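You operate a simulated robot arm through the tools that you are given. There is no shell and no other tool. Be economical: measure what you need, move in short steps, check, and stop when the job is done.

You are at the controls of a simulated robot arm. One attempt, no reset.

TASK
Put the remote on the top of the hose stand. Fetch the coupling and set it on the yellow sign on the top of the service bench. Take the yellow pipe cap on the top of the service bench and put it away on the top of the fold-down table. Fetch the red tag and set it on the cream tile. Close the spares drawer. Close the red counter drawer. Fetch the green box from the top of the service bench and set it on the top of the work table. Open the top drawer of the red chest. The order is free. Set down upright: remote, coupling, yellow pipe cap.

It is judged by the outcome, as a careful person would: the job done as asked, and still so three seconds after it is handed in. It fails if anything else is knocked over, pushed out of place, dropped, spilled or broken. Lids that push on must go on centred and level and be pressed home; caps that screw on are set level and turned clockwise until they are tight. Flat cloth is picked up by pressing the open fingertips on it (5 to 10 N) and closing them slowly along it; thin cloth reads only 2 to 8 mm in the jaws.

THE ROBOT
A 6-joint arm with a two-finger gripper on a trunk, on a base that drives. Base frame: it is fixed to the floor where the robot stands at the start and does not move with it; the origin is under the middle of the robot, x ahead of it, y to its left, z up; the surface under the hand at the start is at about z = 0.75. Readings come in m, rad, newtons and seconds.
With the tool pointing down near the work surface it reaches from about 0.3 to 0.74 m from the robot's upright axis, wherever it stands. Its first joint turns from -2.897 to 2.897 rad. Places, roughly: coupling (8x8x9 cm) [0.6, -0.5, 0.8]; cream tile (13x13x2 cm) [-1, -1.1, 0.8]; green box [4, -2, 0.75]; red counter drawer [4.9, -1.9, 0.7]; red tag [2.5, -2, 0.75]; remote [0.5, 0, 0.75]; spares drawer [6.8, 1, 0.4]; top drawer of the red chest [3, -1.9, 0.5]; top of the fold-down table [2.2, 6.6, 1]; top of the hose stand (25x41 cm) [3.98, 2.26, 0.8]; top of the work table [1.1, -0.3, 0.8]; yellow pipe cap (5x5x5 cm) [1.9, -2, 0.8]; yellow sign [3, -2, 0.75]. Payload 1.57 kg.
The tool frame sits at the grasp point between the pads (the TCP): z along the fingers, y along the line on which they close. The tips reach 0.021 m beyond it. Largest opening 0.07 m; the body of the gripper starts 0.05 m behind the TCP.
Orientation is told as [roll, pitch, yaw] about the base's x, y, z axes, in that order, counted from this pose: with the fingers straight down and closing along the base's y, the tool's x points along the base's -x, its y along +y and its z along -z.

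THE INTERFACE
- The arm moves only by the tool servo_tool. Its argument "plan" is a list of rows, each an object of numbers (a shift or turn left out is 0, a gripper value left out holds the last): "x", "y", "z": the shift along the tool's x, y, z in m; "rx", "ry", "rz": the turn, a rotation vector about the tool's x, y, z in rad; "jaw": the gripper command, from -1 (fully open) to 1 (shut), values between in proportion. In form: [{"x": .., "y": .., "z": .., "rx": .., "ry": .., "rz": .., "jaw": ..}, ...]. A call has 1 to 10 rows; each row is the pose to reach, as a shift and turn from the pose commanded when the call began, along the tool's axes at that moment. Rows are played at 5 a second. More than 0.05 m and 0.15 rad between two rows, or a gripper value outside its range, and nothing of the call is played. A pose out of reach is approached as far as the arm can. The call stops where the force on the tool passes 40 N (or 10 N more than at its start, if that is more) or the arm is blocked; 0.2 s more then pass. The fingers move at their own pace and stop on an object; they squeeze with about 26 N. The grip force told is the motor's: it shows also when the fingers shut on nothing. Time passes only in rows, and 0.2 s behind the last, so rows that repeat a pose let the fingers close. It gives the time, the measured TCP pose, the force on the tool (base axes), the opening and the grip force at its end, in the units of the frame above (readings bear some noise), with the torque about the TCP (base axes, N m) and any sound that the robot's microphone picked up.
- Cameras (640 x 400 px; columns grow to the right, rows downward): "scene" is now at [0.0047, 0.1123, 1.4756]; the picture's right is [-0.56, -0.83, 0.00], its down [-0.65, 0.44, -0.63] and it looks along [0.52, -0.35, -0.78] (base axes); focal length 295 px, centre (320, 200). "wrist" rides on the gripper at [0.079, 0.004, -0.081] in the tool frame; the picture's right is [-0.05, 1.00, 0.00], its down [-0.67, -0.04, -0.75] and it looks along [-0.74, -0.04, 0.67] (tool axes); focal length 256 px, centre (320, 200). There is no depth. A picture from a camera that has moved, and an enlarged one, comes with that camera's place and axes in the base frame and with its lens.
- capture(camera): a new picture of that camera. It takes no simulated time.
- base_move(legs): drives the robot by 1 to 6 legs, each [ahead, left, turn to the left] in m, m and rad, along the robot's own axes; the way and the turn of a leg run together, so that a leg with both is an arc; at most 1.5 m and 3.142 rad a leg. The arm and the cameras ride along, it lands a little off, and it stops where it bumps. It gives what a move gives.
- head_to(pan, tilt): turns the head with the scene camera to pan (to the left, within 2.705 rad either way) and tilt (down, from -0.506 to 1.204), counted from straight ahead of the robot. It gives what a move gives.
- inspect(camera, box): a new picture of the part [left, top, right, bottom] of that camera's present view, enlarged. It takes no simulated time.
- job_done(): hands the job in; it is judged then, once.

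Go step by step. Nothing tells you exact positions but the pictures and the camera data: compare them with the known pose of the tool, close in by small moves and look again before you grip or let go. The budget is 196 turns and 174 pictures, counting those below and the enlarged ones. Unless the task says otherwise, let go and move clear before handing in, and close with one line.

The tools are called after "Request:" by a JSON object that holds its "name" and its "arguments". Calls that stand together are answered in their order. servo_tool: Moves the arm, as the interface text tells. Its arguments: {"type":"object","properties":{"plan":{"type":"array","items":{"type":"object","properties":{"x":{"type":"number"},"y":{"type":"number"},"z":{"type":"number"},"rx":{"type":"number"},"ry":{"type":"number"},"rz":{"type":"number"},"jaw":{"type":"number"}}}}},"required":["plan"]} The other tools are called the same way: base_move (legs) drives the base; head_to (pan, tilt) turns the head that bears the scene camera; capture (camera) takes a picture; inspect (camera, box) takes an enlarged picture of a part of a camera's view; job_done () hands the job in.

At the start:

```text
time: 0.0
eef_pos: [0.4588, -0.1243, 1.0765]
orientation: [-0.001, 0.001, 0.001]
ft_force: [0.6, -0.2, -1.0]
wrist_torque: [0.0, -0.02, -0.01]
finger_gap: 0.0697
grip_force: 0.1
robot x, y, heading: [0.0006, -0.0023, 0.005]
head pan, tilt: [-0.597, 0.895]
```

scene: 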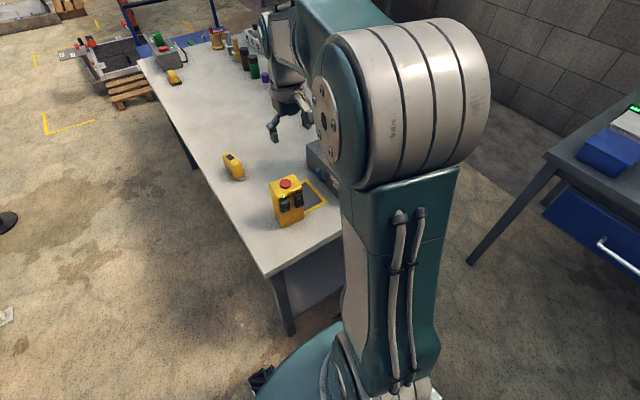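
wrist: 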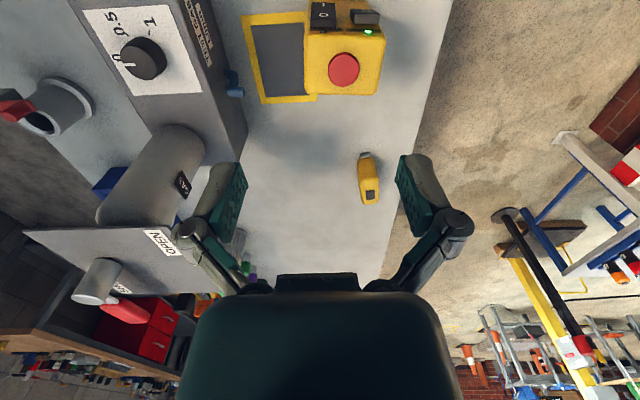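

I see the work table ahead with some yellow items; I will look around first to learn the layout.

Request:
{"name": "head_to", "arguments": {"pan": 0.0, "tilt": 0.5}}

Request:
{"name": "capture", "arguments": {"camera": "scene"}}

Request:
{"name": "head_to", "arguments": {"pan": -1.2, "tilt": 0.5}}

Request:
{"name": "capture", "arguments": {"camera": "scene"}}

Request:
{"name": "head_to", "arguments": {"pan": -2.4, "tilt": 0.6}}

Request:
{"name": "capture", "arguments": {"camera": "scene"}}

Request:
{"name": "head_to", "arguments": {"pan": 1.2, "tilt": 0.4}}

Request:
{"name": "capture", "arguments": {"camera": "scene"}}

```text
time: 1.0
eef_pos: [0.4588, -0.1249, 1.0771]
orientation: [0.0, 0.002, 0.0]
ft_force: [-0.5, -0.4, 0.0]
wrist_torque: [0.01, 0.03, 0.02]
finger_gap: 0.0699
grip_force: 0.1
robot x, y, heading: [0.0042, 0.0015, -0.004]
head pan, tilt: [0.0, 0.499]
```

```text
171 pictures are left
camera scene: at [0.0331, 0.1549, 1.5089], right [0.0, -1.0, 0.0], down [-0.48, 0.0, -0.88], along [0.88, 0.0, -0.48], focal length 295 px, centre (320, 200)
```

scene: 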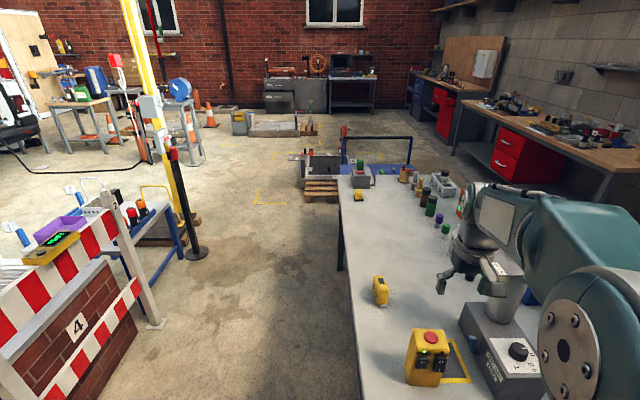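

```text
time: 2.4
eef_pos: [0.4585, -0.124, 1.0777]
orientation: [0.001, 0.002, 0.0]
ft_force: [-0.3, 0.3, -0.2]
wrist_torque: [0.02, -0.03, 0.01]
finger_gap: 0.0697
grip_force: 0.1
robot x, y, heading: [0.0043, -0.0009, -0.003]
head pan, tilt: [-1.201, 0.499]
```

```text
170 pictures are left
camera scene: at [-0.025, 0.0701, 1.5091], right [-0.93, -0.36, 0.0], down [-0.17, 0.45, -0.88], along [0.32, -0.82, -0.48], focal length 295 px, centre (320, 200)
```

scene: 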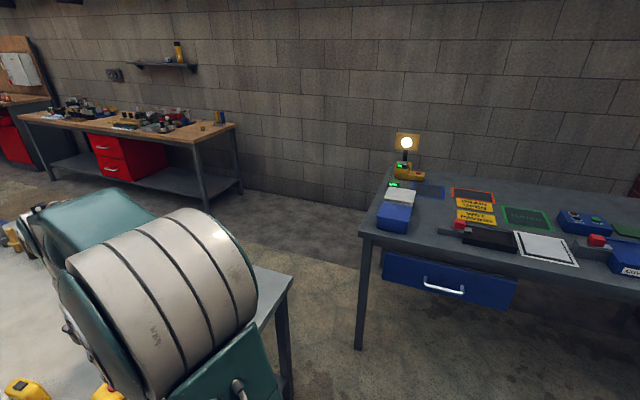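

```text
time: 3.8
eef_pos: [0.4576, -0.1232, 1.0766]
orientation: [0.0, 0.001, 0.0]
ft_force: [-0.1, -0.5, 0.0]
wrist_torque: [0.02, 0.01, -0.01]
finger_gap: 0.0697
grip_force: 0.1
robot x, y, heading: [-0.0016, -0.0, 0.002]
head pan, tilt: [-2.4, 0.6]
```

```text
169 pictures are left
camera scene: at [-0.1231, 0.0952, 1.5001], right [-0.68, 0.74, 0.0], down [0.42, 0.38, -0.83], along [-0.61, -0.56, -0.56], focal length 295 px, centre (320, 200)
```

scene: 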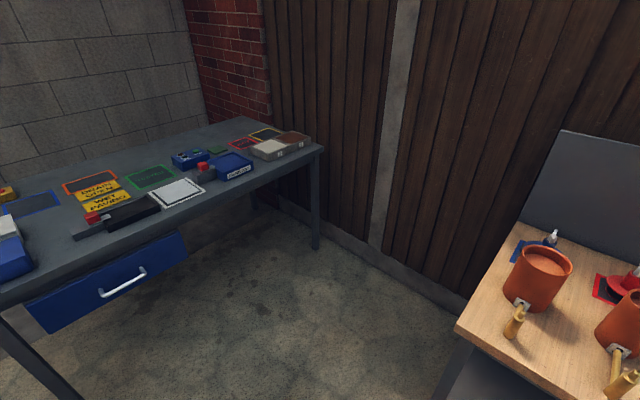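

```text
time: 6.8
eef_pos: [0.4588, -0.1238, 1.0769]
orientation: [-0.002, 0.002, 0.0]
ft_force: [0.7, -0.1, -0.2]
wrist_torque: [0.0, 0.01, -0.01]
finger_gap: 0.0699
grip_force: 0.0
robot x, y, heading: [0.0001, 0.0027, -0.004]
head pan, tilt: [1.201, 0.4]
```

```text
168 pictures are left
camera scene: at [-0.0244, 0.2414, 1.5181], right [0.93, -0.36, 0.0], down [-0.14, -0.36, -0.92], along [0.33, 0.86, -0.39], focal length 295 px, centre (320, 200)
```

scene: 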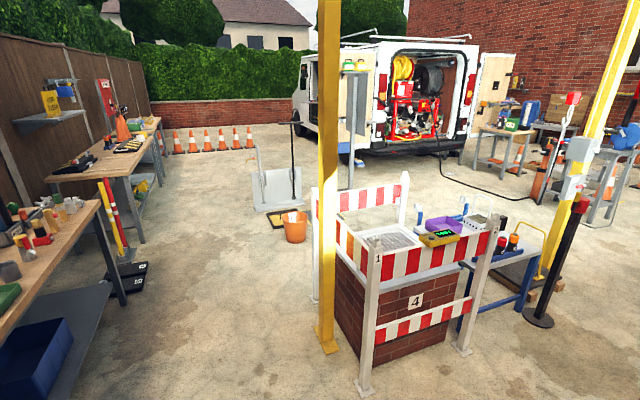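

The service bench is along the wall to the right with the red drawers. I look closer at the work table items.

Request:
{"name": "head_to", "arguments": {"pan": -0.35, "tilt": 0.8}}

Request:
{"name": "inspect", "arguments": {"camera": "scene", "box": [100, 0, 420, 280]}}

Request:
{"name": "inspect", "arguments": {"camera": "wrist", "box": [0, 0, 450, 280]}}

```text
time: 8.4
eef_pos: [0.4591, -0.1234, 1.0762]
orientation: [0.0, 0.001, 0.0]
ft_force: [1.3, 0.8, 0.5]
wrist_torque: [0.01, 0.01, -0.02]
finger_gap: 0.0698
grip_force: 0.1
robot x, y, heading: [-0.0002, 0.0037, -0.003]
head pan, tilt: [-0.351, 0.799]
```

```text
1.43 times, centred on (260, 140) of scene
camera zoom: at [0.0179, 0.1273, 1.483], right [-0.34, -0.94, 0.0], down [-0.67, 0.25, -0.7], along [0.65, -0.24, -0.72], focal length 422 px, centre (406, 286)
```

zoom: 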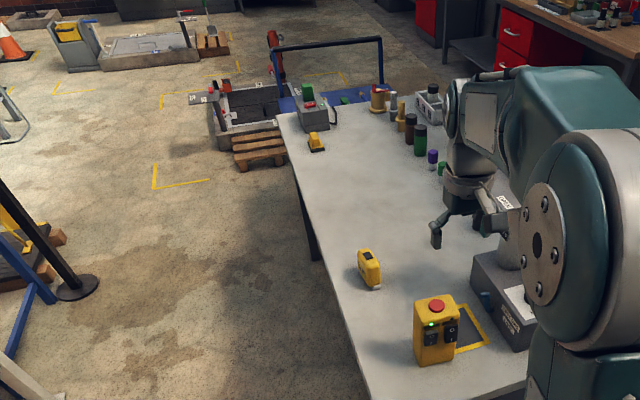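

```text
1.42 times, centred on (225, 140) of wrist
camera zoom: at [0.3785, -0.1204, 1.1575], right [0.05, 1.0, 0.0], down [0.67, -0.04, 0.74], along [0.74, -0.04, -0.67], focal length 364 px, centre (455, 285)
```

zoom: 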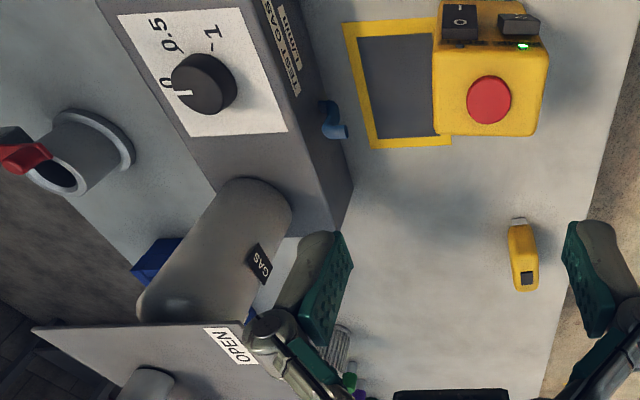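

I see two candidates for the remote on the table: the pendant with red button and a small yellow device. I zoom in on both, and on the coupling.

Request:
{"name": "inspect", "arguments": {"camera": "wrist", "box": [340, 140, 400, 220]}}

Request:
{"name": "inspect", "arguments": {"camera": "scene", "box": [220, 90, 340, 190]}}

Request:
{"name": "inspect", "arguments": {"camera": "scene", "box": [170, 10, 330, 120]}}

Request:
{"name": "inspect", "arguments": {"camera": "wrist", "box": [0, 40, 160, 160]}}

```text
5.00 times, centred on (370, 180) of wrist
camera zoom: at [0.3785, -0.1204, 1.1575], right [0.05, 1.0, 0.0], down [0.67, -0.04, 0.74], along [0.74, -0.04, -0.67], focal length 1280 px, centre (70, 300)
```

zoom: 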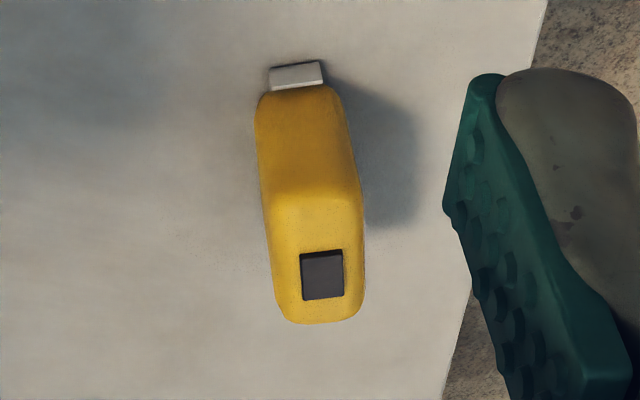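

```text
4.00 times, centred on (280, 140) of scene
camera zoom: at [0.0179, 0.1273, 1.483], right [-0.34, -0.94, 0.0], down [-0.67, 0.25, -0.7], along [0.65, -0.24, -0.72], focal length 1182 px, centre (480, 440)
```

zoom: 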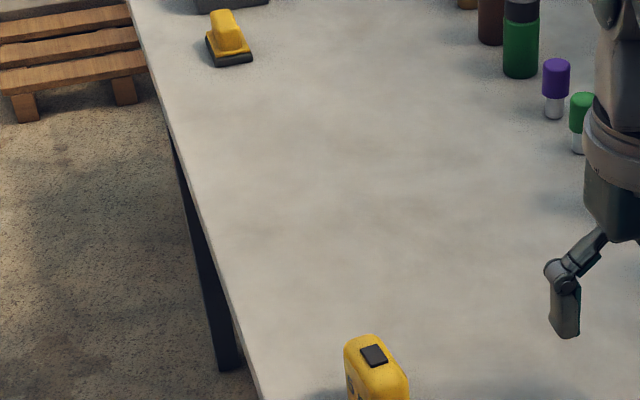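

```text
3.64 times, centred on (250, 65) of scene
camera zoom: at [0.0179, 0.1273, 1.483], right [-0.34, -0.94, 0.0], down [-0.67, 0.25, -0.7], along [0.65, -0.24, -0.72], focal length 1074 px, centre (574, 691)
```

zoom: 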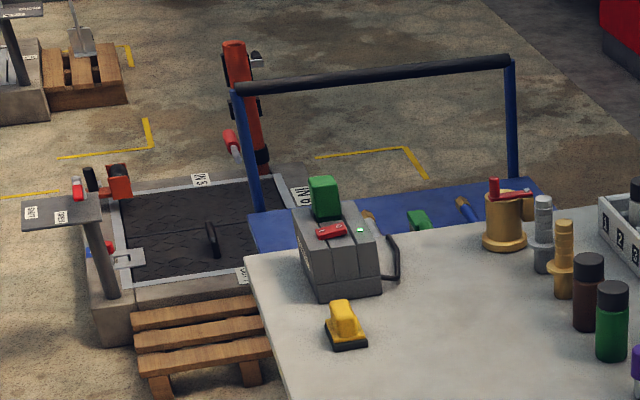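

```text
3.33 times, centred on (80, 100) of wrist
camera zoom: at [0.3785, -0.1204, 1.1575], right [0.05, 1.0, 0.0], down [0.67, -0.04, 0.74], along [0.74, -0.04, -0.67], focal length 853 px, centre (1120, 533)
```

zoom: 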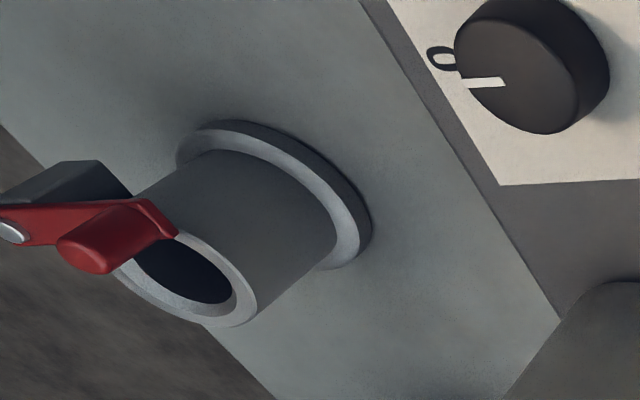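

The small one is a tape measure, so the pendant with switches is the remote. I zoom on it to measure its sides.

Request:
{"name": "inspect", "arguments": {"camera": "scene", "box": [300, 190, 420, 265]}}

Request:
{"name": "inspect", "arguments": {"camera": "wrist", "box": [230, 0, 390, 110]}}

```text
5.33 times, centred on (360, 228) of scene
camera zoom: at [0.0179, 0.1273, 1.483], right [-0.34, -0.94, 0.0], down [-0.67, 0.25, -0.7], along [0.65, -0.24, -0.72], focal length 1576 px, centre (107, 53)
```

zoom: 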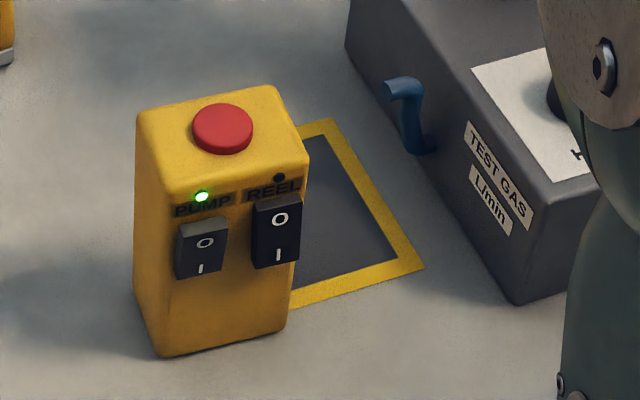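

```text
3.64 times, centred on (310, 55) of wrist
camera zoom: at [0.3785, -0.1204, 1.1575], right [0.05, 1.0, 0.0], down [0.67, -0.04, 0.74], along [0.74, -0.04, -0.67], focal length 931 px, centre (356, 727)
```

zoom: 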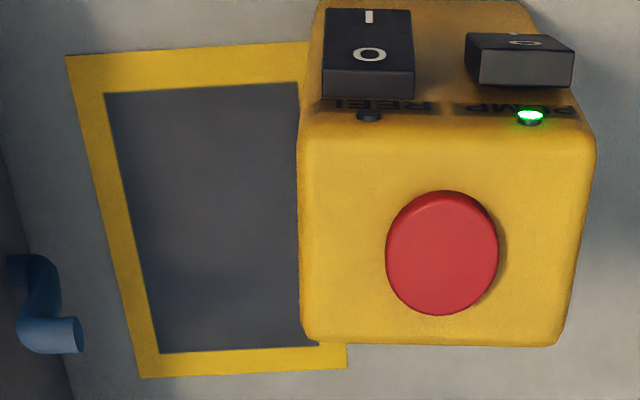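

The pendant is about 5 cm deep along x, 7 cm wide along y and 14 cm tall with switches on its upper front. I will grip it low along x with tilted fingers, from the open side (+y) of the table, so I drive there and face -y.

Request:
{"name": "base_move", "arguments": {"legs": [[0, 0.5, 0], [0.47, 0, 0], [0, 0, -1.571]]}}

Request:
{"name": "head_to", "arguments": {"pan": 0, "tilt": 0.9}}

Request:
{"name": "capture", "arguments": {"camera": "scene"}}

Request:
{"name": "capture", "arguments": {"camera": "wrist"}}

```text
time: 17.5
eef_pos: [0.3657, 0.0235, 1.076]
orientation: [-0.001, 0.001, -1.534]
ft_force: [-0.5, 0.2, 0.3]
wrist_torque: [-0.03, -0.02, -0.02]
finger_gap: 0.07
grip_force: 0.0
robot x, y, heading: [0.4731, 0.4866, -1.537]
head pan, tilt: [-0.351, 0.799]
```

```text
time: 18.3
eef_pos: [0.3661, 0.0235, 1.0761]
orientation: [0.0, 0.002, -1.534]
ft_force: [0.7, 0.1, 0.1]
wrist_torque: [0.02, -0.01, -0.04]
finger_gap: 0.0698
grip_force: 0.1
robot x, y, heading: [0.4739, 0.4866, -1.532]
head pan, tilt: [0.0, 0.901]
```

```text
159 pictures are left
camera scene: at [0.6284, 0.4754, 1.4751], right [-1.0, -0.04, 0.0], down [-0.03, 0.78, -0.62], along [0.02, -0.62, -0.78], focal length 295 px, centre (320, 200)
```

scene: 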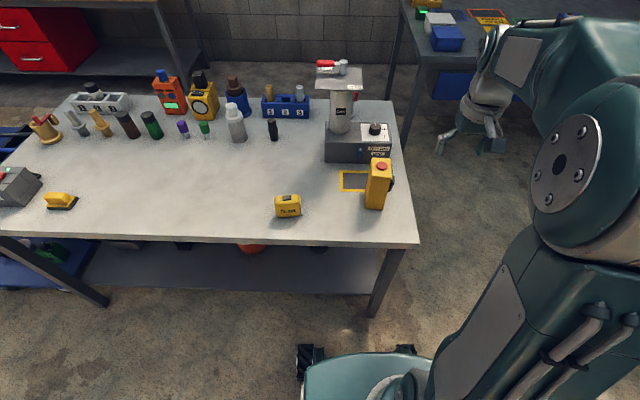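

```text
158 pictures are left
camera wrist: at [0.3658, 0.1025, 1.1575], right [1.0, -0.02, 0.0], down [-0.01, -0.67, 0.74], along [-0.01, -0.74, -0.67], focal length 256 px, centre (320, 200)
```

wrist: 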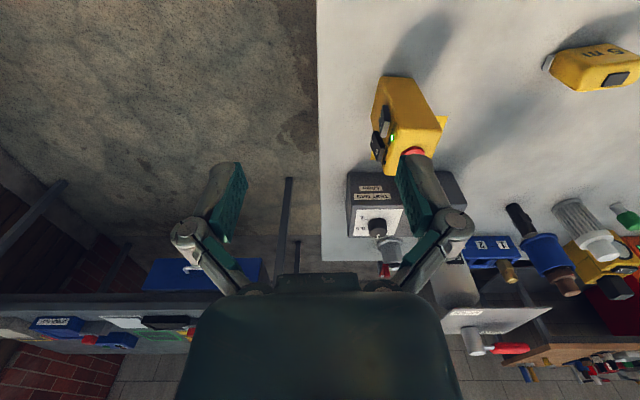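

The remote sits at about x 0.477, y -0.10. I centre over it in x, square the yaw, then tilt the fingers toward it.

Request:
{"name": "servo_tool", "arguments": {"plan": [{"y": 0.04, "rz": 0.037}, {"y": 0.08, "x": -0.01, "rz": 0.037}, {"y": 0.11, "x": -0.0176, "rz": 0.037}, {"y": 0.11, "x": -0.0176, "rz": 0.037}]}}

Request:
{"name": "servo_tool", "arguments": {"plan": [{"ry": -0.14, "jaw": -1}, {"ry": -0.28}, {"ry": -0.42}, {"ry": -0.56}, {"ry": -0.7}, {"ry": -0.84}, {"ry": -0.95}, {"ry": -1.05}, {"ry": -1.05}]}}

Request:
{"name": "capture", "arguments": {"camera": "wrist"}}

```text
time: 19.3
eef_pos: [0.4757, 0.008, 1.0777]
orientation: [0.001, 0.002, -1.572]
ft_force: [-0.2, -0.2, 0.0]
wrist_torque: [-0.01, -0.02, 0.01]
finger_gap: 0.0699
grip_force: 0.0
robot x, y, heading: [0.472, 0.4866, -1.535]
head pan, tilt: [0.0, 0.901]
```

```text
time: 21.3
eef_pos: [0.4752, 0.0097, 1.0764]
orientation: [-0.001, -1.051, -1.572]
ft_force: [-0.7, 0.3, 0.3]
wrist_torque: [0.01, 0.01, 0.05]
finger_gap: 0.0701
grip_force: 0.0
robot x, y, heading: [0.4766, 0.488, -1.535]
head pan, tilt: [0.0, 0.901]
```

```text
157 pictures are left
camera wrist: at [0.4794, 0.12, 1.0477], right [1.0, -0.03, 0.05], down [-0.03, 0.32, 0.95], along [-0.04, -0.95, 0.31], focal length 256 px, centre (320, 200)
```

wrist: 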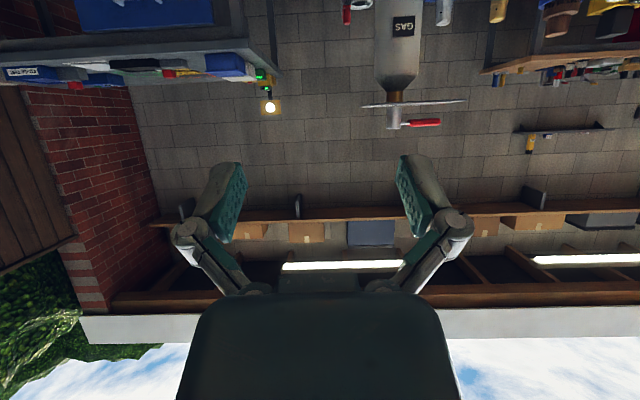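

The wrist camera hangs underneath when tilted, so I reduce the tilt to about 0.8 rad for clearance, then go to a pre-grasp pose.

Request:
{"name": "servo_tool", "arguments": {"plan": [{"ry": 0.13}, {"ry": 0.25}, {"ry": 0.25}]}}

Request:
{"name": "servo_tool", "arguments": {"plan": [{"z": 0.032, "x": 0.027}, {"z": 0.064, "x": 0.054}, {"z": 0.096, "x": 0.081}, {"z": 0.128, "x": 0.108}, {"z": 0.159, "x": 0.134}, {"z": 0.159, "x": 0.134, "y": 0.002}]}}

Request:
{"name": "capture", "arguments": {"camera": "wrist"}}

Request:
{"name": "inspect", "arguments": {"camera": "scene", "box": [280, 120, 480, 245]}}

```text
time: 22.1
eef_pos: [0.474, 0.0105, 1.077]
orientation: [-0.003, -0.799, -1.569]
ft_force: [-0.5, -0.8, -0.3]
wrist_torque: [0.0, 0.03, 0.01]
finger_gap: 0.0699
grip_force: 0.1
robot x, y, heading: [0.4729, 0.4863, -1.536]
head pan, tilt: [0.0, 0.901]
```

```text
time: 23.5
eef_pos: [0.4797, -0.0109, 0.8707]
orientation: [-0.002, -0.799, -1.571]
ft_force: [-0.1, 0.1, -0.4]
wrist_torque: [-0.02, 0.03, -0.01]
finger_gap: 0.0699
grip_force: 0.0
robot x, y, heading: [0.471, 0.4876, -1.529]
head pan, tilt: [0.0, 0.901]
```

```text
156 pictures are left
camera wrist: at [0.4823, 0.1024, 0.8691], right [1.0, -0.04, 0.04], down [-0.03, 0.07, 1.0], along [-0.04, -1.0, 0.07], focal length 256 px, centre (320, 200)
```

wrist: 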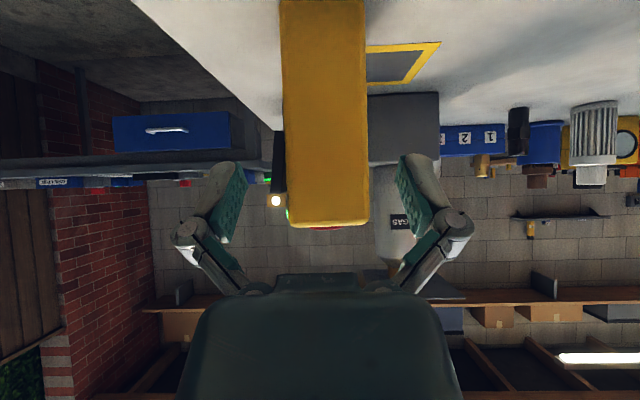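

```text
3.20 times, centred on (380, 182) of scene
camera zoom: at [0.629, 0.4752, 1.4751], right [-1.0, -0.04, 0.0], down [-0.03, 0.78, -0.62], along [0.02, -0.62, -0.78], focal length 945 px, centre (128, 256)
```

zoom: 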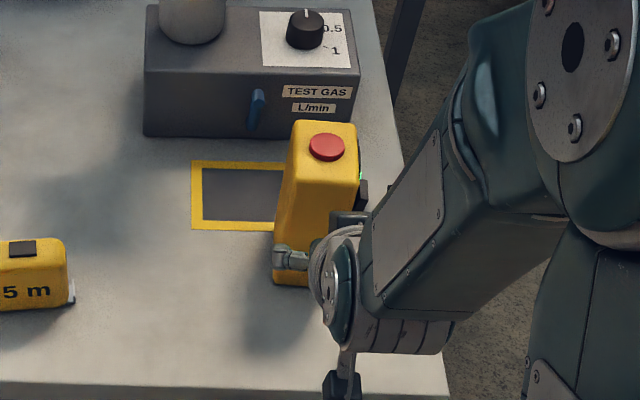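

Alignment looks good (box about 5.6 cm thick, centred). I advance along the fingers and grip.

Request:
{"name": "servo_tool", "arguments": {"plan": [{"z": 0.03, "y": -0.0015}, {"z": 0.06, "y": -0.0015}, {"z": 0.085, "y": -0.0015}, {"z": 0.11, "y": -0.0015}, {"z": 0.11, "y": -0.0015}]}}

Request:
{"name": "inspect", "arguments": {"camera": "scene", "box": [300, 120, 460, 245]}}

Request:
{"name": "capture", "arguments": {"camera": "wrist"}}

```text
time: 24.7
eef_pos: [0.4785, -0.0884, 0.7935]
orientation: [-0.001, -0.799, -1.57]
ft_force: [0.0, 1.2, 0.2]
wrist_torque: [-0.04, -0.04, 0.02]
finger_gap: 0.07
grip_force: 0.0
robot x, y, heading: [0.4726, 0.4846, -1.533]
head pan, tilt: [0.0, 0.901]
```

```text
3.20 times, centred on (380, 182) of scene
camera zoom: at [0.6289, 0.4748, 1.4751], right [-1.0, -0.04, 0.0], down [-0.03, 0.78, -0.62], along [0.02, -0.62, -0.78], focal length 945 px, centre (128, 256)
```

zoom: 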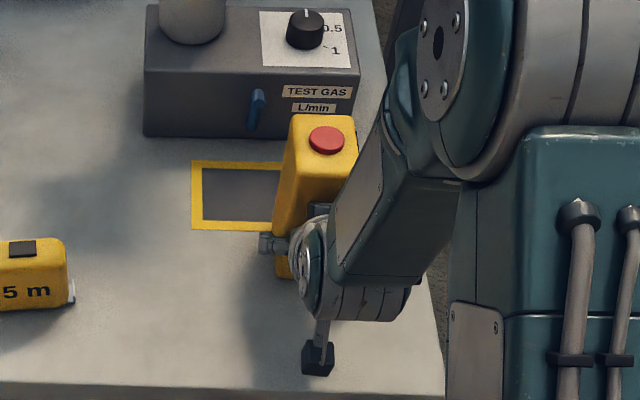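

```text
153 pictures are left
camera wrist: at [0.4812, 0.0254, 0.7923], right [1.0, -0.04, 0.04], down [-0.03, 0.07, 1.0], along [-0.04, -1.0, 0.07], focal length 256 px, centre (320, 200)
```

wrist: 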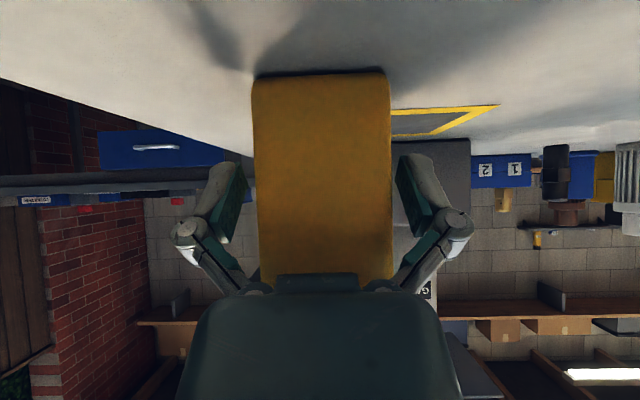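

Request:
{"name": "servo_tool", "arguments": {"plan": [{"jaw": 0.2}, {"jaw": 0.6}, {"jaw": 1}, {"jaw": 1}, {"jaw": 1}]}}

Request:
{"name": "servo_tool", "arguments": {"plan": [{"x": -0.014, "z": -0.014}, {"x": -0.028, "z": -0.028}, {"x": -0.042, "z": -0.042}, {"x": -0.056, "z": -0.056}, {"x": -0.056, "z": -0.056}]}}

Request:
{"name": "capture", "arguments": {"camera": "wrist"}}

Request:
{"name": "capture", "arguments": {"camera": "scene"}}

```text
time: 25.9
eef_pos: [0.4787, -0.0892, 0.7956]
orientation: [-0.004, -0.8, -1.57]
ft_force: [1.8, -2.7, 6.3]
wrist_torque: [-0.17, -0.02, 0.05]
finger_gap: 0.0556
grip_force: 26.0
robot x, y, heading: [0.4754, 0.4846, -1.533]
head pan, tilt: [0.0, 0.901]
```

```text
time: 27.1
eef_pos: [0.4764, -0.0875, 0.8726]
orientation: [-0.002, -0.798, -1.57]
ft_force: [0.0, -0.8, -3.1]
wrist_torque: [0.07, 0.01, -0.01]
finger_gap: 0.0556
grip_force: 25.8
robot x, y, heading: [0.4725, 0.4871, -1.533]
head pan, tilt: [0.0, 0.901]
```

```text
152 pictures are left
camera wrist: at [0.4802, 0.0264, 0.8726], right [1.0, -0.04, 0.04], down [-0.03, 0.07, 1.0], along [-0.04, -1.0, 0.07], focal length 256 px, centre (320, 200)
```

wrist: 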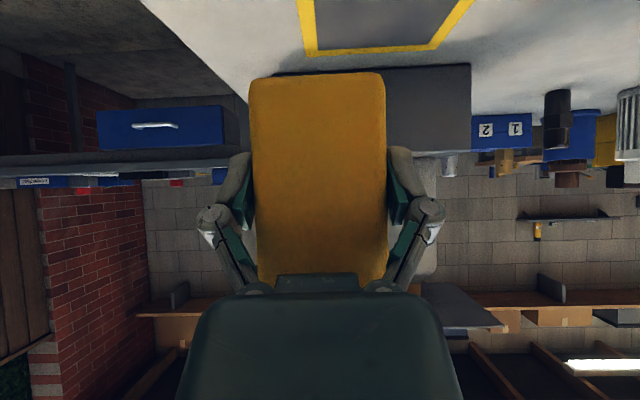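

```text
151 pictures are left
camera scene: at [0.6289, 0.4748, 1.475], right [-1.0, -0.04, 0.0], down [-0.03, 0.78, -0.62], along [0.02, -0.62, -0.78], focal length 295 px, centre (320, 200)
```

scene: 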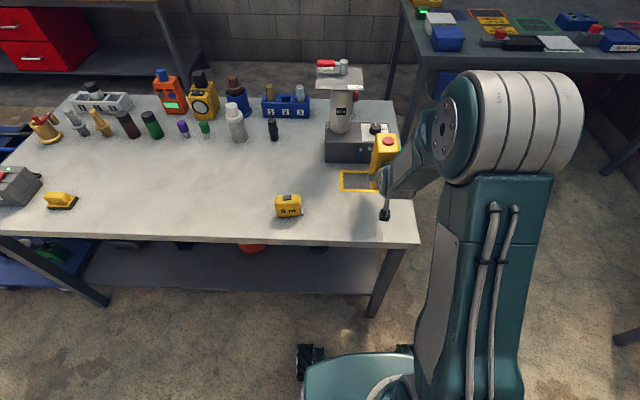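

The remote is held. I raise and retract it, then look toward the hose stand.

Request:
{"name": "servo_tool", "arguments": {"plan": [{"x": -0.02, "z": -0.036}, {"x": -0.04, "z": -0.072}, {"x": -0.06, "z": -0.108}, {"x": -0.08, "z": -0.145}, {"x": -0.1, "z": -0.182}, {"x": -0.1, "z": -0.182}]}}

Request:
{"name": "head_to", "arguments": {"pan": 1.6, "tilt": 0.5}}

Request:
{"name": "capture", "arguments": {"camera": "scene"}}

Request:
{"name": "head_to", "arguments": {"pan": 2.5, "tilt": 0.5}}

Request:
{"name": "capture", "arguments": {"camera": "scene"}}

```text
time: 28.5
eef_pos: [0.4753, -0.0281, 1.0723]
orientation: [-0.002, -0.799, -1.571]
ft_force: [-0.5, 0.2, -3.1]
wrist_torque: [0.1, 0.03, 0.01]
finger_gap: 0.0557
grip_force: 26.1
robot x, y, heading: [0.4719, 0.4854, -1.53]
head pan, tilt: [0.0, 0.901]
```

```text
time: 30.2
eef_pos: [0.4769, -0.0284, 1.0712]
orientation: [-0.002, -0.799, -1.571]
ft_force: [0.0, 1.2, -3.1]
wrist_torque: [0.07, 0.0, -0.01]
finger_gap: 0.0554
grip_force: 26.2
robot x, y, heading: [0.4714, 0.4874, -1.538]
head pan, tilt: [1.6, 0.499]
```

```text
150 pictures are left
camera scene: at [0.7171, 0.5569, 1.5089], right [0.07, -1.0, 0.0], down [-0.48, -0.03, -0.88], along [0.88, 0.06, -0.48], focal length 295 px, centre (320, 200)
```

scene: 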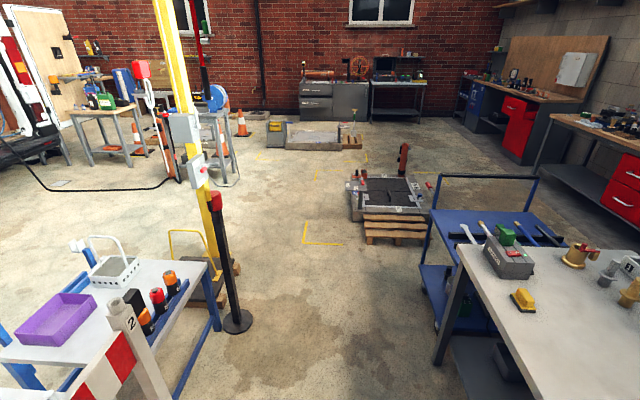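

```text
time: 31.4
eef_pos: [0.4759, -0.0291, 1.0718]
orientation: [-0.002, -0.8, -1.573]
ft_force: [0.3, 0.2, -3.2]
wrist_torque: [0.07, 0.01, -0.01]
finger_gap: 0.056
grip_force: 25.9
robot x, y, heading: [0.4734, 0.4874, -1.528]
head pan, tilt: [2.499, 0.499]
```

```text
149 pictures are left
camera scene: at [0.6781, 0.6257, 1.509], right [0.82, -0.57, 0.0], down [-0.27, -0.39, -0.88], along [0.5, 0.72, -0.48], focal length 295 px, centre (320, 200)
```

scene: 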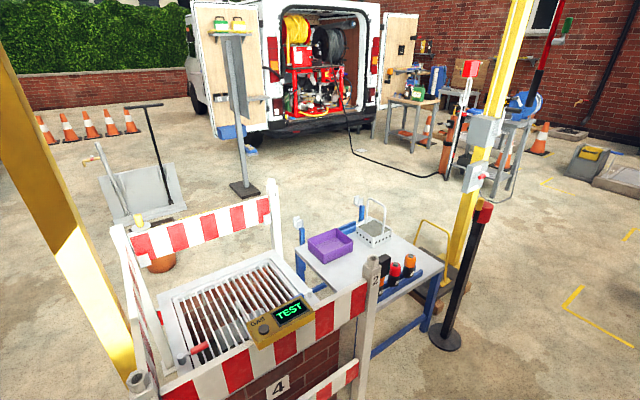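

The route to the hose stand (with the blue reel) goes between the black bollard and the trolley. I turn and drive there partway.

Request:
{"name": "base_move", "arguments": {"legs": [[0, 0, 1.533], [1.4, 0.12, 0], [1.1, 0.3, 0]]}}

Request:
{"name": "head_to", "arguments": {"pan": 0.8, "tilt": 0.5}}

Request:
{"name": "capture", "arguments": {"camera": "scene"}}

```text
time: 47.4
eef_pos: [3.4898, 0.8179, 1.0724]
orientation: [-0.002, -0.8, -0.06]
ft_force: [0.2, -0.1, -3.4]
wrist_torque: [-0.01, 0.08, 0.01]
finger_gap: 0.0558
grip_force: 25.7
robot x, y, heading: [2.9758, 0.8486, -0.028]
head pan, tilt: [2.499, 0.499]
```

```text
time: 49.2
eef_pos: [3.4897, 0.8188, 1.0715]
orientation: [-0.001, -0.799, -0.061]
ft_force: [0.1, -0.4, -3.5]
wrist_torque: [0.01, 0.07, -0.02]
finger_gap: 0.0557
grip_force: 25.9
robot x, y, heading: [2.9767, 0.847, -0.021]
head pan, tilt: [0.799, 0.499]
```

```text
148 pictures are left
camera scene: at [2.9864, 1.0677, 1.5088], right [0.7, -0.71, 0.0], down [-0.34, -0.34, -0.88], along [0.63, 0.61, -0.48], focal length 295 px, centre (320, 200)
```

scene: 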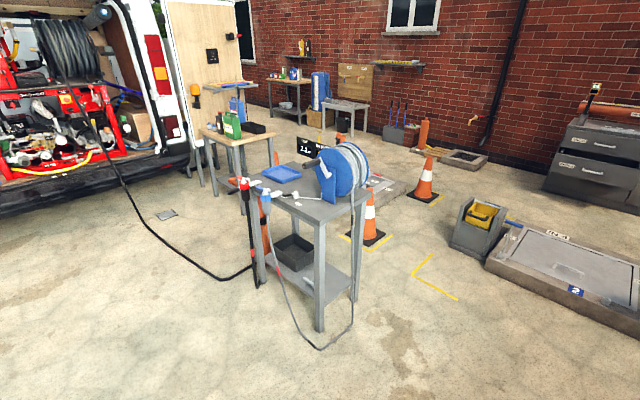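

Request:
{"name": "inspect", "arguments": {"camera": "scene", "box": [220, 120, 400, 240]}}

```text
3.33 times, centred on (310, 180) of scene
camera zoom: at [2.9864, 1.0677, 1.5088], right [0.7, -0.71, 0.0], down [-0.34, -0.34, -0.88], along [0.63, 0.61, -0.48], focal length 985 px, centre (353, 267)
```

zoom: 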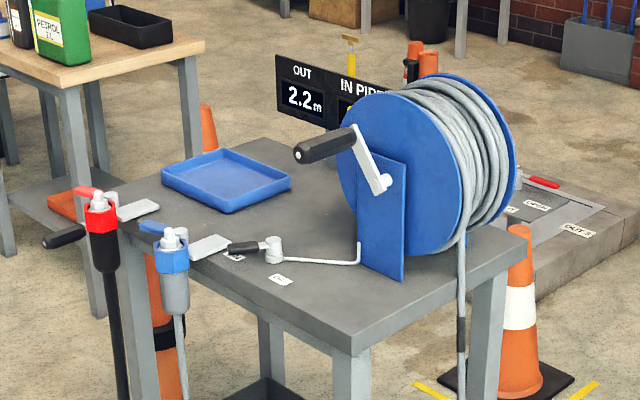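

The stand has free space between the blue tray (y>2.25) and the reel (y<2.04). I will approach from the -x side and stand at about (3.35, 2.15).

Request:
{"name": "base_move", "arguments": {"legs": [[0, 0.65, 0.021], [0.05, 0.655, 0], [0.28, 0, 0]]}}

Request:
{"name": "head_to", "arguments": {"pan": 0.0, "tilt": 0.8}}

Request:
{"name": "capture", "arguments": {"camera": "scene"}}

```text
time: 57.4
eef_pos: [3.8415, 2.0872, 1.0717]
orientation: [0.0, -0.799, -0.056]
ft_force: [0.7, 0.5, -3.1]
wrist_torque: [0.01, 0.11, -0.01]
finger_gap: 0.0557
grip_force: 25.8
robot x, y, heading: [3.3281, 2.1132, -0.022]
head pan, tilt: [0.799, 0.499]
```

```text
time: 58.6
eef_pos: [3.8421, 2.0892, 1.0713]
orientation: [0.001, -0.799, -0.054]
ft_force: [-0.7, 0.2, -2.3]
wrist_torque: [-0.02, 0.08, -0.01]
finger_gap: 0.0558
grip_force: 26.1
robot x, y, heading: [3.3258, 2.1121, -0.018]
head pan, tilt: [0.0, 0.799]
```

```text
146 pictures are left
camera scene: at [3.3534, 2.2681, 1.483], right [-0.02, -1.0, 0.0], down [-0.72, 0.01, -0.7], along [0.7, -0.01, -0.72], focal length 295 px, centre (320, 200)
```

scene: 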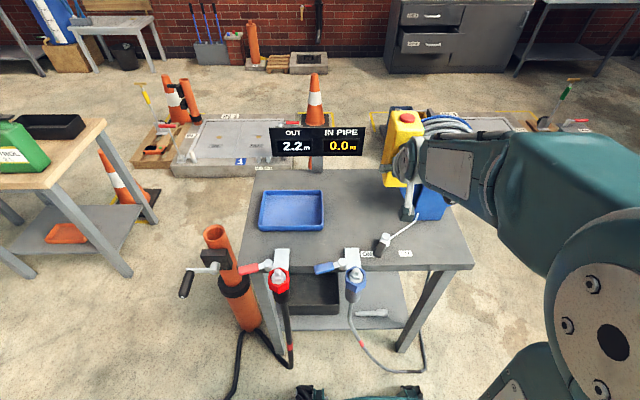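

The target spot (about 4.0, 2.155) is free. I shift the remote over it, then lower.

Request:
{"name": "servo_tool", "arguments": {"plan": [{"z": 0.025, "x": -0.024, "y": 0.019}, {"z": 0.05, "x": -0.048, "y": 0.037}, {"z": 0.075, "x": -0.073, "y": 0.056}, {"z": 0.0997, "x": -0.0969, "y": 0.0748}, {"z": 0.0997, "x": -0.0969, "y": 0.0748}]}}

Request:
{"name": "servo_tool", "arguments": {"plan": [{"z": 0.028, "x": 0.029}, {"z": 0.056, "x": 0.058}, {"z": 0.084, "x": 0.087}, {"z": 0.11, "x": 0.113}, {"z": 0.11, "x": 0.113}]}}

Request:
{"name": "capture", "arguments": {"camera": "wrist"}}

Request:
{"name": "capture", "arguments": {"camera": "scene"}}

```text
time: 59.8
eef_pos: [3.9858, 2.1552, 1.0735]
orientation: [-0.001, -0.802, -0.054]
ft_force: [0.5, 0.5, -2.8]
wrist_torque: [0.06, 0.07, 0.01]
finger_gap: 0.0559
grip_force: 26.0
robot x, y, heading: [3.3242, 2.1149, -0.019]
head pan, tilt: [0.0, 0.799]
```

```text
time: 61.0
eef_pos: [3.9837, 2.1567, 0.9124]
orientation: [-0.001, -0.799, -0.055]
ft_force: [-0.1, 0.0, -2.6]
wrist_torque: [0.01, 0.09, 0.0]
finger_gap: 0.0559
grip_force: 26.3
robot x, y, heading: [3.3285, 2.114, -0.015]
head pan, tilt: [0.0, 0.799]
```

```text
145 pictures are left
camera wrist: at [3.8705, 2.1662, 0.9126], right [0.09, 1.0, 0.04], down [-0.07, -0.03, 1.0], along [0.99, -0.09, 0.07], focal length 256 px, centre (320, 200)
```

wrist: 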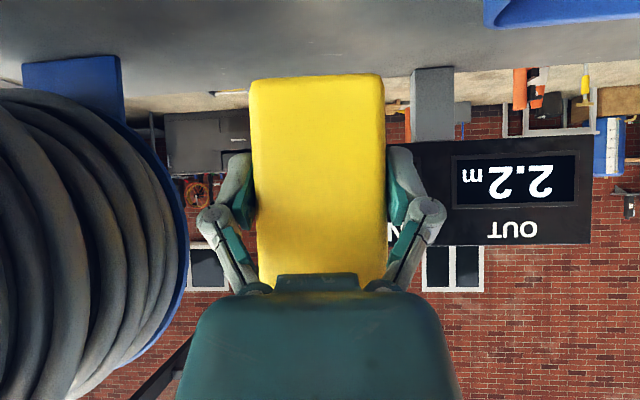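

```text
144 pictures are left
camera scene: at [3.3545, 2.2685, 1.4829], right [-0.02, -1.0, 0.0], down [-0.72, 0.01, -0.7], along [0.7, -0.01, -0.72], focal length 295 px, centre (320, 200)
```

scene: 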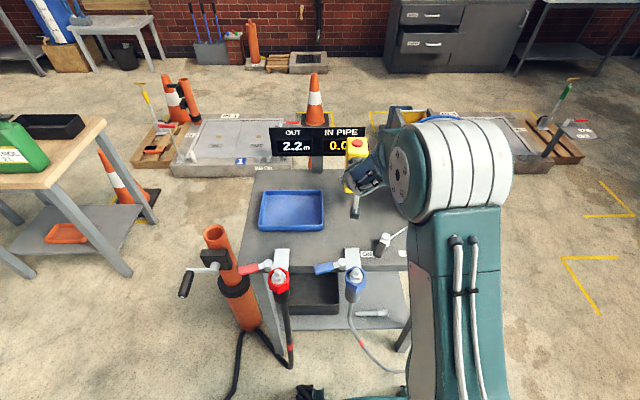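

Clearance from the reel and tray is good. I lower slowly until contact.

Request:
{"name": "servo_tool", "arguments": {"plan": [{"z": 0.014, "x": 0.0143}, {"z": 0.028, "x": 0.0287}, {"z": 0.035, "x": 0.0359}, {"z": 0.0384, "x": 0.0394}, {"z": 0.0418, "x": 0.043}, {"z": 0.0418, "x": 0.043}]}}

Request:
{"name": "capture", "arguments": {"camera": "wrist"}}

```text
time: 62.4
eef_pos: [3.9859, 2.1548, 0.8534]
orientation: [-0.002, -0.8, -0.055]
ft_force: [-0.2, -0.2, -2.7]
wrist_torque: [0.02, 0.08, -0.02]
finger_gap: 0.0557
grip_force: 25.4
robot x, y, heading: [3.3284, 2.1149, -0.015]
head pan, tilt: [0.0, 0.799]
```

```text
143 pictures are left
camera wrist: at [3.8712, 2.1656, 0.8534], right [0.09, 0.99, 0.04], down [-0.07, -0.03, 1.0], along [0.99, -0.09, 0.07], focal length 256 px, centre (320, 200)
```

wrist: 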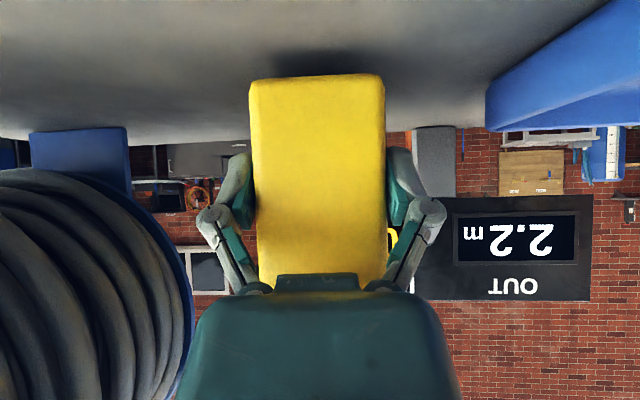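

Request:
{"name": "servo_tool", "arguments": {"plan": [{"z": 0.002, "x": 0.002}, {"z": 0.004, "x": 0.0041}, {"z": 0.0055, "x": 0.0056}]}}

Request:
{"name": "servo_tool", "arguments": {"plan": [{"z": 0.0015, "x": 0.0015}, {"z": 0.003, "x": 0.0031}]}}

Request:
{"name": "inspect", "arguments": {"camera": "wrist", "box": [220, 20, 420, 145]}}

```text
time: 63.2
eef_pos: [3.9842, 2.1548, 0.8463]
orientation: [-0.002, -0.8, -0.055]
ft_force: [-0.4, 0.0, -3.3]
wrist_torque: [0.02, 0.08, -0.02]
finger_gap: 0.0558
grip_force: 25.7
robot x, y, heading: [3.3294, 2.1134, -0.022]
head pan, tilt: [0.0, 0.799]
```

```text
time: 63.8
eef_pos: [3.9844, 2.1545, 0.8434]
orientation: [-0.001, -0.802, -0.054]
ft_force: [-3.4, 1.6, 5.9]
wrist_torque: [0.27, -0.41, 0.08]
finger_gap: 0.0556
grip_force: 26.1
robot x, y, heading: [3.3269, 2.1129, -0.016]
head pan, tilt: [0.0, 0.799]
```

```text
3.20 times, centred on (320, 82) of wrist
camera zoom: at [3.8714, 2.1657, 0.8429], right [0.09, 0.99, 0.04], down [-0.07, -0.03, 1.0], along [0.99, -0.09, 0.07], focal length 819 px, centre (320, 576)
```

zoom: 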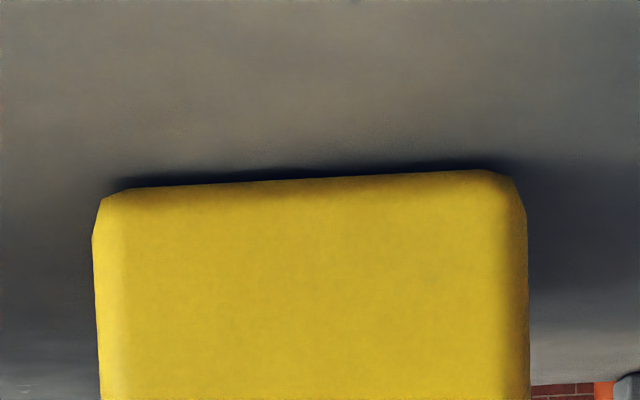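

Contact is made; I release and back out along the fingers.

Request:
{"name": "servo_tool", "arguments": {"plan": [{"jaw": 0.2}, {"jaw": -0.4}, {"jaw": -1}, {"jaw": -1}]}}

Request:
{"name": "servo_tool", "arguments": {"plan": [{"z": -0.03}, {"z": -0.06}, {"z": -0.1}, {"z": -0.14}, {"z": -0.18}, {"z": -0.18}]}}

Request:
{"name": "capture", "arguments": {"camera": "scene"}}

Request:
{"name": "capture", "arguments": {"camera": "wrist"}}

```text
time: 64.8
eef_pos: [3.9853, 2.1551, 0.8426]
orientation: [-0.002, -0.797, -0.054]
ft_force: [0.7, 0.0, 0.4]
wrist_torque: [-0.01, -0.01, -0.05]
finger_gap: 0.07
grip_force: 0.1
robot x, y, heading: [3.3258, 2.1141, -0.018]
head pan, tilt: [0.0, 0.799]
```

```text
time: 66.2
eef_pos: [3.8574, 2.1655, 0.967]
orientation: [-0.001, -0.798, -0.055]
ft_force: [-0.9, 0.6, -0.2]
wrist_torque: [0.03, -0.04, -0.03]
finger_gap: 0.0702
grip_force: 0.1
robot x, y, heading: [3.3264, 2.1161, -0.014]
head pan, tilt: [0.0, 0.799]
```

```text
141 pictures are left
camera scene: at [3.3533, 2.2684, 1.4829], right [-0.02, -1.0, 0.0], down [-0.72, 0.01, -0.7], along [0.7, -0.01, -0.72], focal length 295 px, centre (320, 200)
```

scene: 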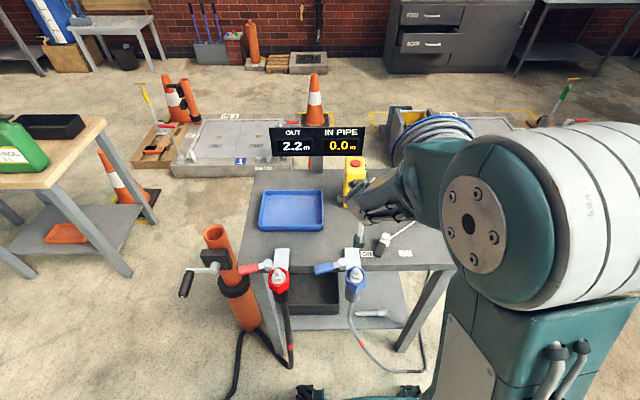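

```text
140 pictures are left
camera wrist: at [3.7426, 2.1744, 0.9658], right [0.09, 1.0, 0.04], down [-0.07, -0.03, 1.0], along [0.99, -0.09, 0.07], focal length 256 px, centre (320, 200)
```

wrist: 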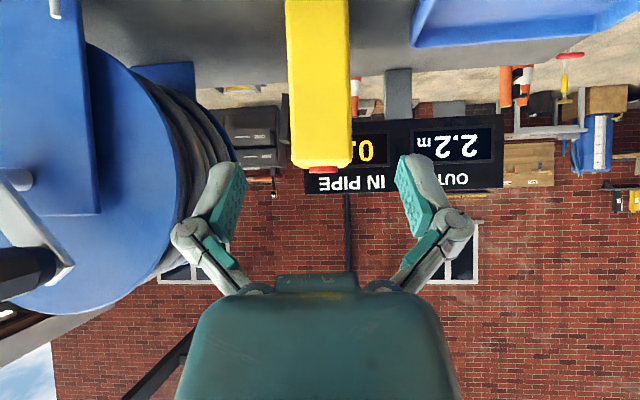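

The remote stands upright. I raise the arm, back off, and drive toward the spares drawer at the far wall.

Request:
{"name": "servo_tool", "arguments": {"plan": [{"z": -0.03, "x": -0.036}, {"z": -0.07, "x": -0.065}, {"z": -0.1, "x": -0.08}, {"z": -0.13, "x": -0.09}]}}

Request:
{"name": "base_move", "arguments": {"legs": [[-0.4, 0, 0.018], [0, -1.0, 0], [0.5, 0, 0]]}}

Request:
{"name": "head_to", "arguments": {"pan": 0.0, "tilt": 0.4}}

Request:
{"name": "capture", "arguments": {"camera": "scene"}}

```text
time: 67.2
eef_pos: [3.8257, 2.1646, 1.1245]
orientation: [-0.001, -0.798, -0.053]
ft_force: [0.6, 0.7, 0.2]
wrist_torque: [-0.02, 0.02, -0.01]
finger_gap: 0.0698
grip_force: 0.1
robot x, y, heading: [3.3248, 2.1128, -0.016]
head pan, tilt: [0.0, 0.799]
```

```text
time: 77.0
eef_pos: [3.8994, 1.1607, 1.1234]
orientation: [-0.002, -0.8, -0.051]
ft_force: [-0.5, 0.4, -0.2]
wrist_torque: [-0.01, 0.01, -0.04]
finger_gap: 0.0703
grip_force: 0.1
robot x, y, heading: [3.4004, 1.1101, -0.014]
head pan, tilt: [0.0, 0.799]
```

```text
time: 77.8
eef_pos: [3.9, 1.1608, 1.1237]
orientation: [-0.002, -0.798, -0.052]
ft_force: [0.5, 0.2, -0.1]
wrist_torque: [0.0, 0.02, 0.01]
finger_gap: 0.07
grip_force: 0.1
robot x, y, heading: [3.4025, 1.1043, -0.012]
head pan, tilt: [0.0, 0.4]
```

```text
139 pictures are left
camera scene: at [3.4396, 1.2633, 1.518], right [-0.02, -1.0, 0.0], down [-0.39, 0.01, -0.92], along [0.92, -0.01, -0.39], focal length 295 px, centre (320, 200)
```

scene: 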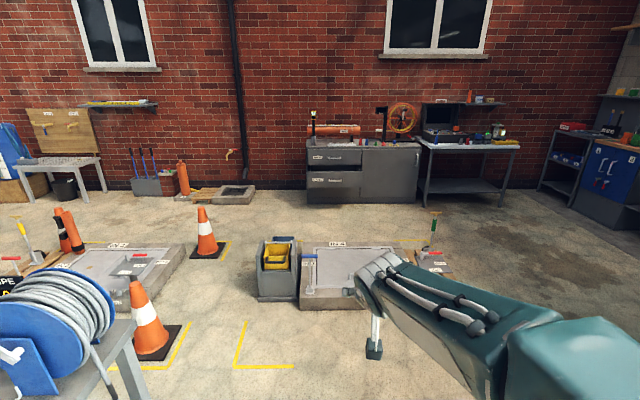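

Request:
{"name": "inspect", "arguments": {"camera": "scene", "box": [290, 110, 430, 210]}}

Request:
{"name": "head_to", "arguments": {"pan": -0.6, "tilt": 0.5}}

Request:
{"name": "capture", "arguments": {"camera": "scene"}}

```text
4.00 times, centred on (360, 160) of scene
camera zoom: at [3.4396, 1.2633, 1.518], right [-0.02, -1.0, 0.0], down [-0.39, 0.01, -0.92], along [0.92, -0.01, -0.39], focal length 1182 px, centre (160, 360)
```

zoom: 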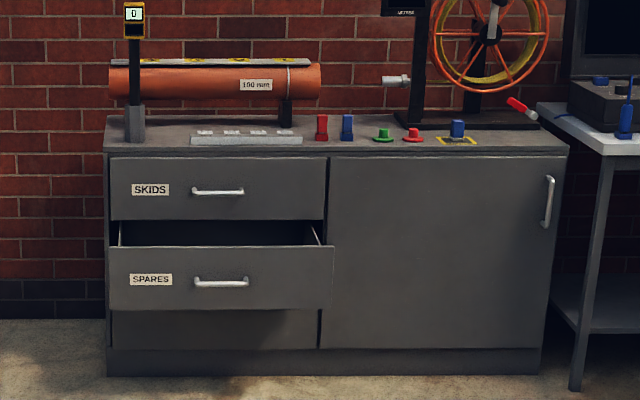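

```text
time: 78.8
eef_pos: [3.9002, 1.1619, 1.123]
orientation: [-0.003, -0.801, -0.051]
ft_force: [0.7, 0.3, -0.4]
wrist_torque: [-0.02, -0.01, -0.01]
finger_gap: 0.07
grip_force: 0.1
robot x, y, heading: [3.4004, 1.1052, -0.015]
head pan, tilt: [-0.6, 0.499]
```

```text
137 pictures are left
camera scene: at [3.4213, 1.2122, 1.509], right [-0.58, -0.82, 0.0], down [-0.39, 0.28, -0.88], along [0.72, -0.51, -0.48], focal length 295 px, centre (320, 200)
```

scene: 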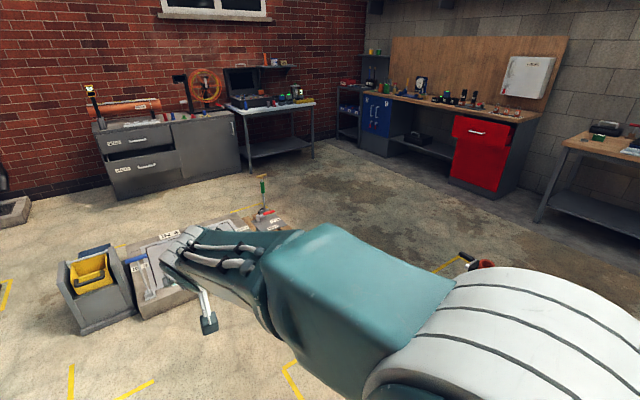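

The spares drawer stands open about 15 cm on the grey cabinet (front at about x 6.72, y 1.05). The floor covers block the direct way, so I go around on the right side.

Request:
{"name": "base_move", "arguments": {"legs": [[1.0, -0.25, 0.012], [0.6, -1.2, 0], [0.9, 0, 0]]}}

Request:
{"name": "head_to", "arguments": {"pan": 0.7, "tilt": 0.7}}

Request:
{"name": "capture", "arguments": {"camera": "scene"}}

Request:
{"name": "head_to", "arguments": {"pan": 0.0, "tilt": 0.6}}

Request:
{"name": "capture", "arguments": {"camera": "scene"}}

```text
time: 94.9
eef_pos: [6.3683, -0.3591, 1.1235]
orientation: [-0.004, -0.799, -0.064]
ft_force: [0.6, 0.5, -0.4]
wrist_torque: [-0.02, 0.0, 0.02]
finger_gap: 0.0701
grip_force: 0.0
robot x, y, heading: [5.8709, -0.4065, -0.03]
head pan, tilt: [-0.6, 0.499]
```

```text
time: 96.3
eef_pos: [6.3685, -0.3593, 1.1228]
orientation: [-0.002, -0.8, -0.063]
ft_force: [0.8, -0.7, -0.8]
wrist_torque: [-0.03, 0.01, 0.0]
finger_gap: 0.0701
grip_force: 0.0
robot x, y, heading: [5.8722, -0.4063, -0.024]
head pan, tilt: [0.7, 0.7]
```

```text
136 pictures are left
camera scene: at [5.8829, -0.1959, 1.4912], right [0.62, -0.78, 0.0], down [-0.5, -0.4, -0.76], along [0.6, 0.48, -0.64], focal length 295 px, centre (320, 200)
```

scene: 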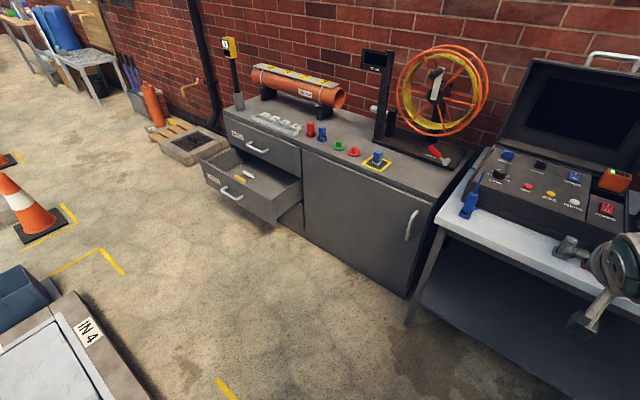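

```text
time: 97.4
eef_pos: [6.3683, -0.3591, 1.1242]
orientation: [-0.002, -0.801, -0.064]
ft_force: [0.3, 0.0, 0.2]
wrist_torque: [-0.01, 0.01, 0.0]
finger_gap: 0.0701
grip_force: 0.1
robot x, y, heading: [5.8734, -0.4073, -0.024]
head pan, tilt: [0.0, 0.6]
```

```text
135 pictures are left
camera scene: at [5.9048, -0.2513, 1.4998], right [-0.03, -1.0, 0.0], down [-0.57, 0.01, -0.82], along [0.82, -0.02, -0.57], focal length 295 px, centre (320, 200)
```

scene: 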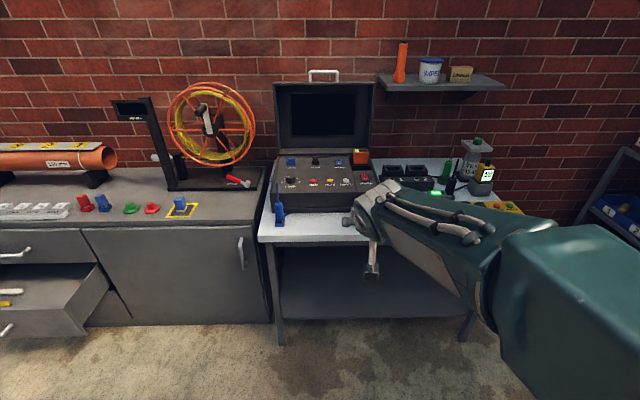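

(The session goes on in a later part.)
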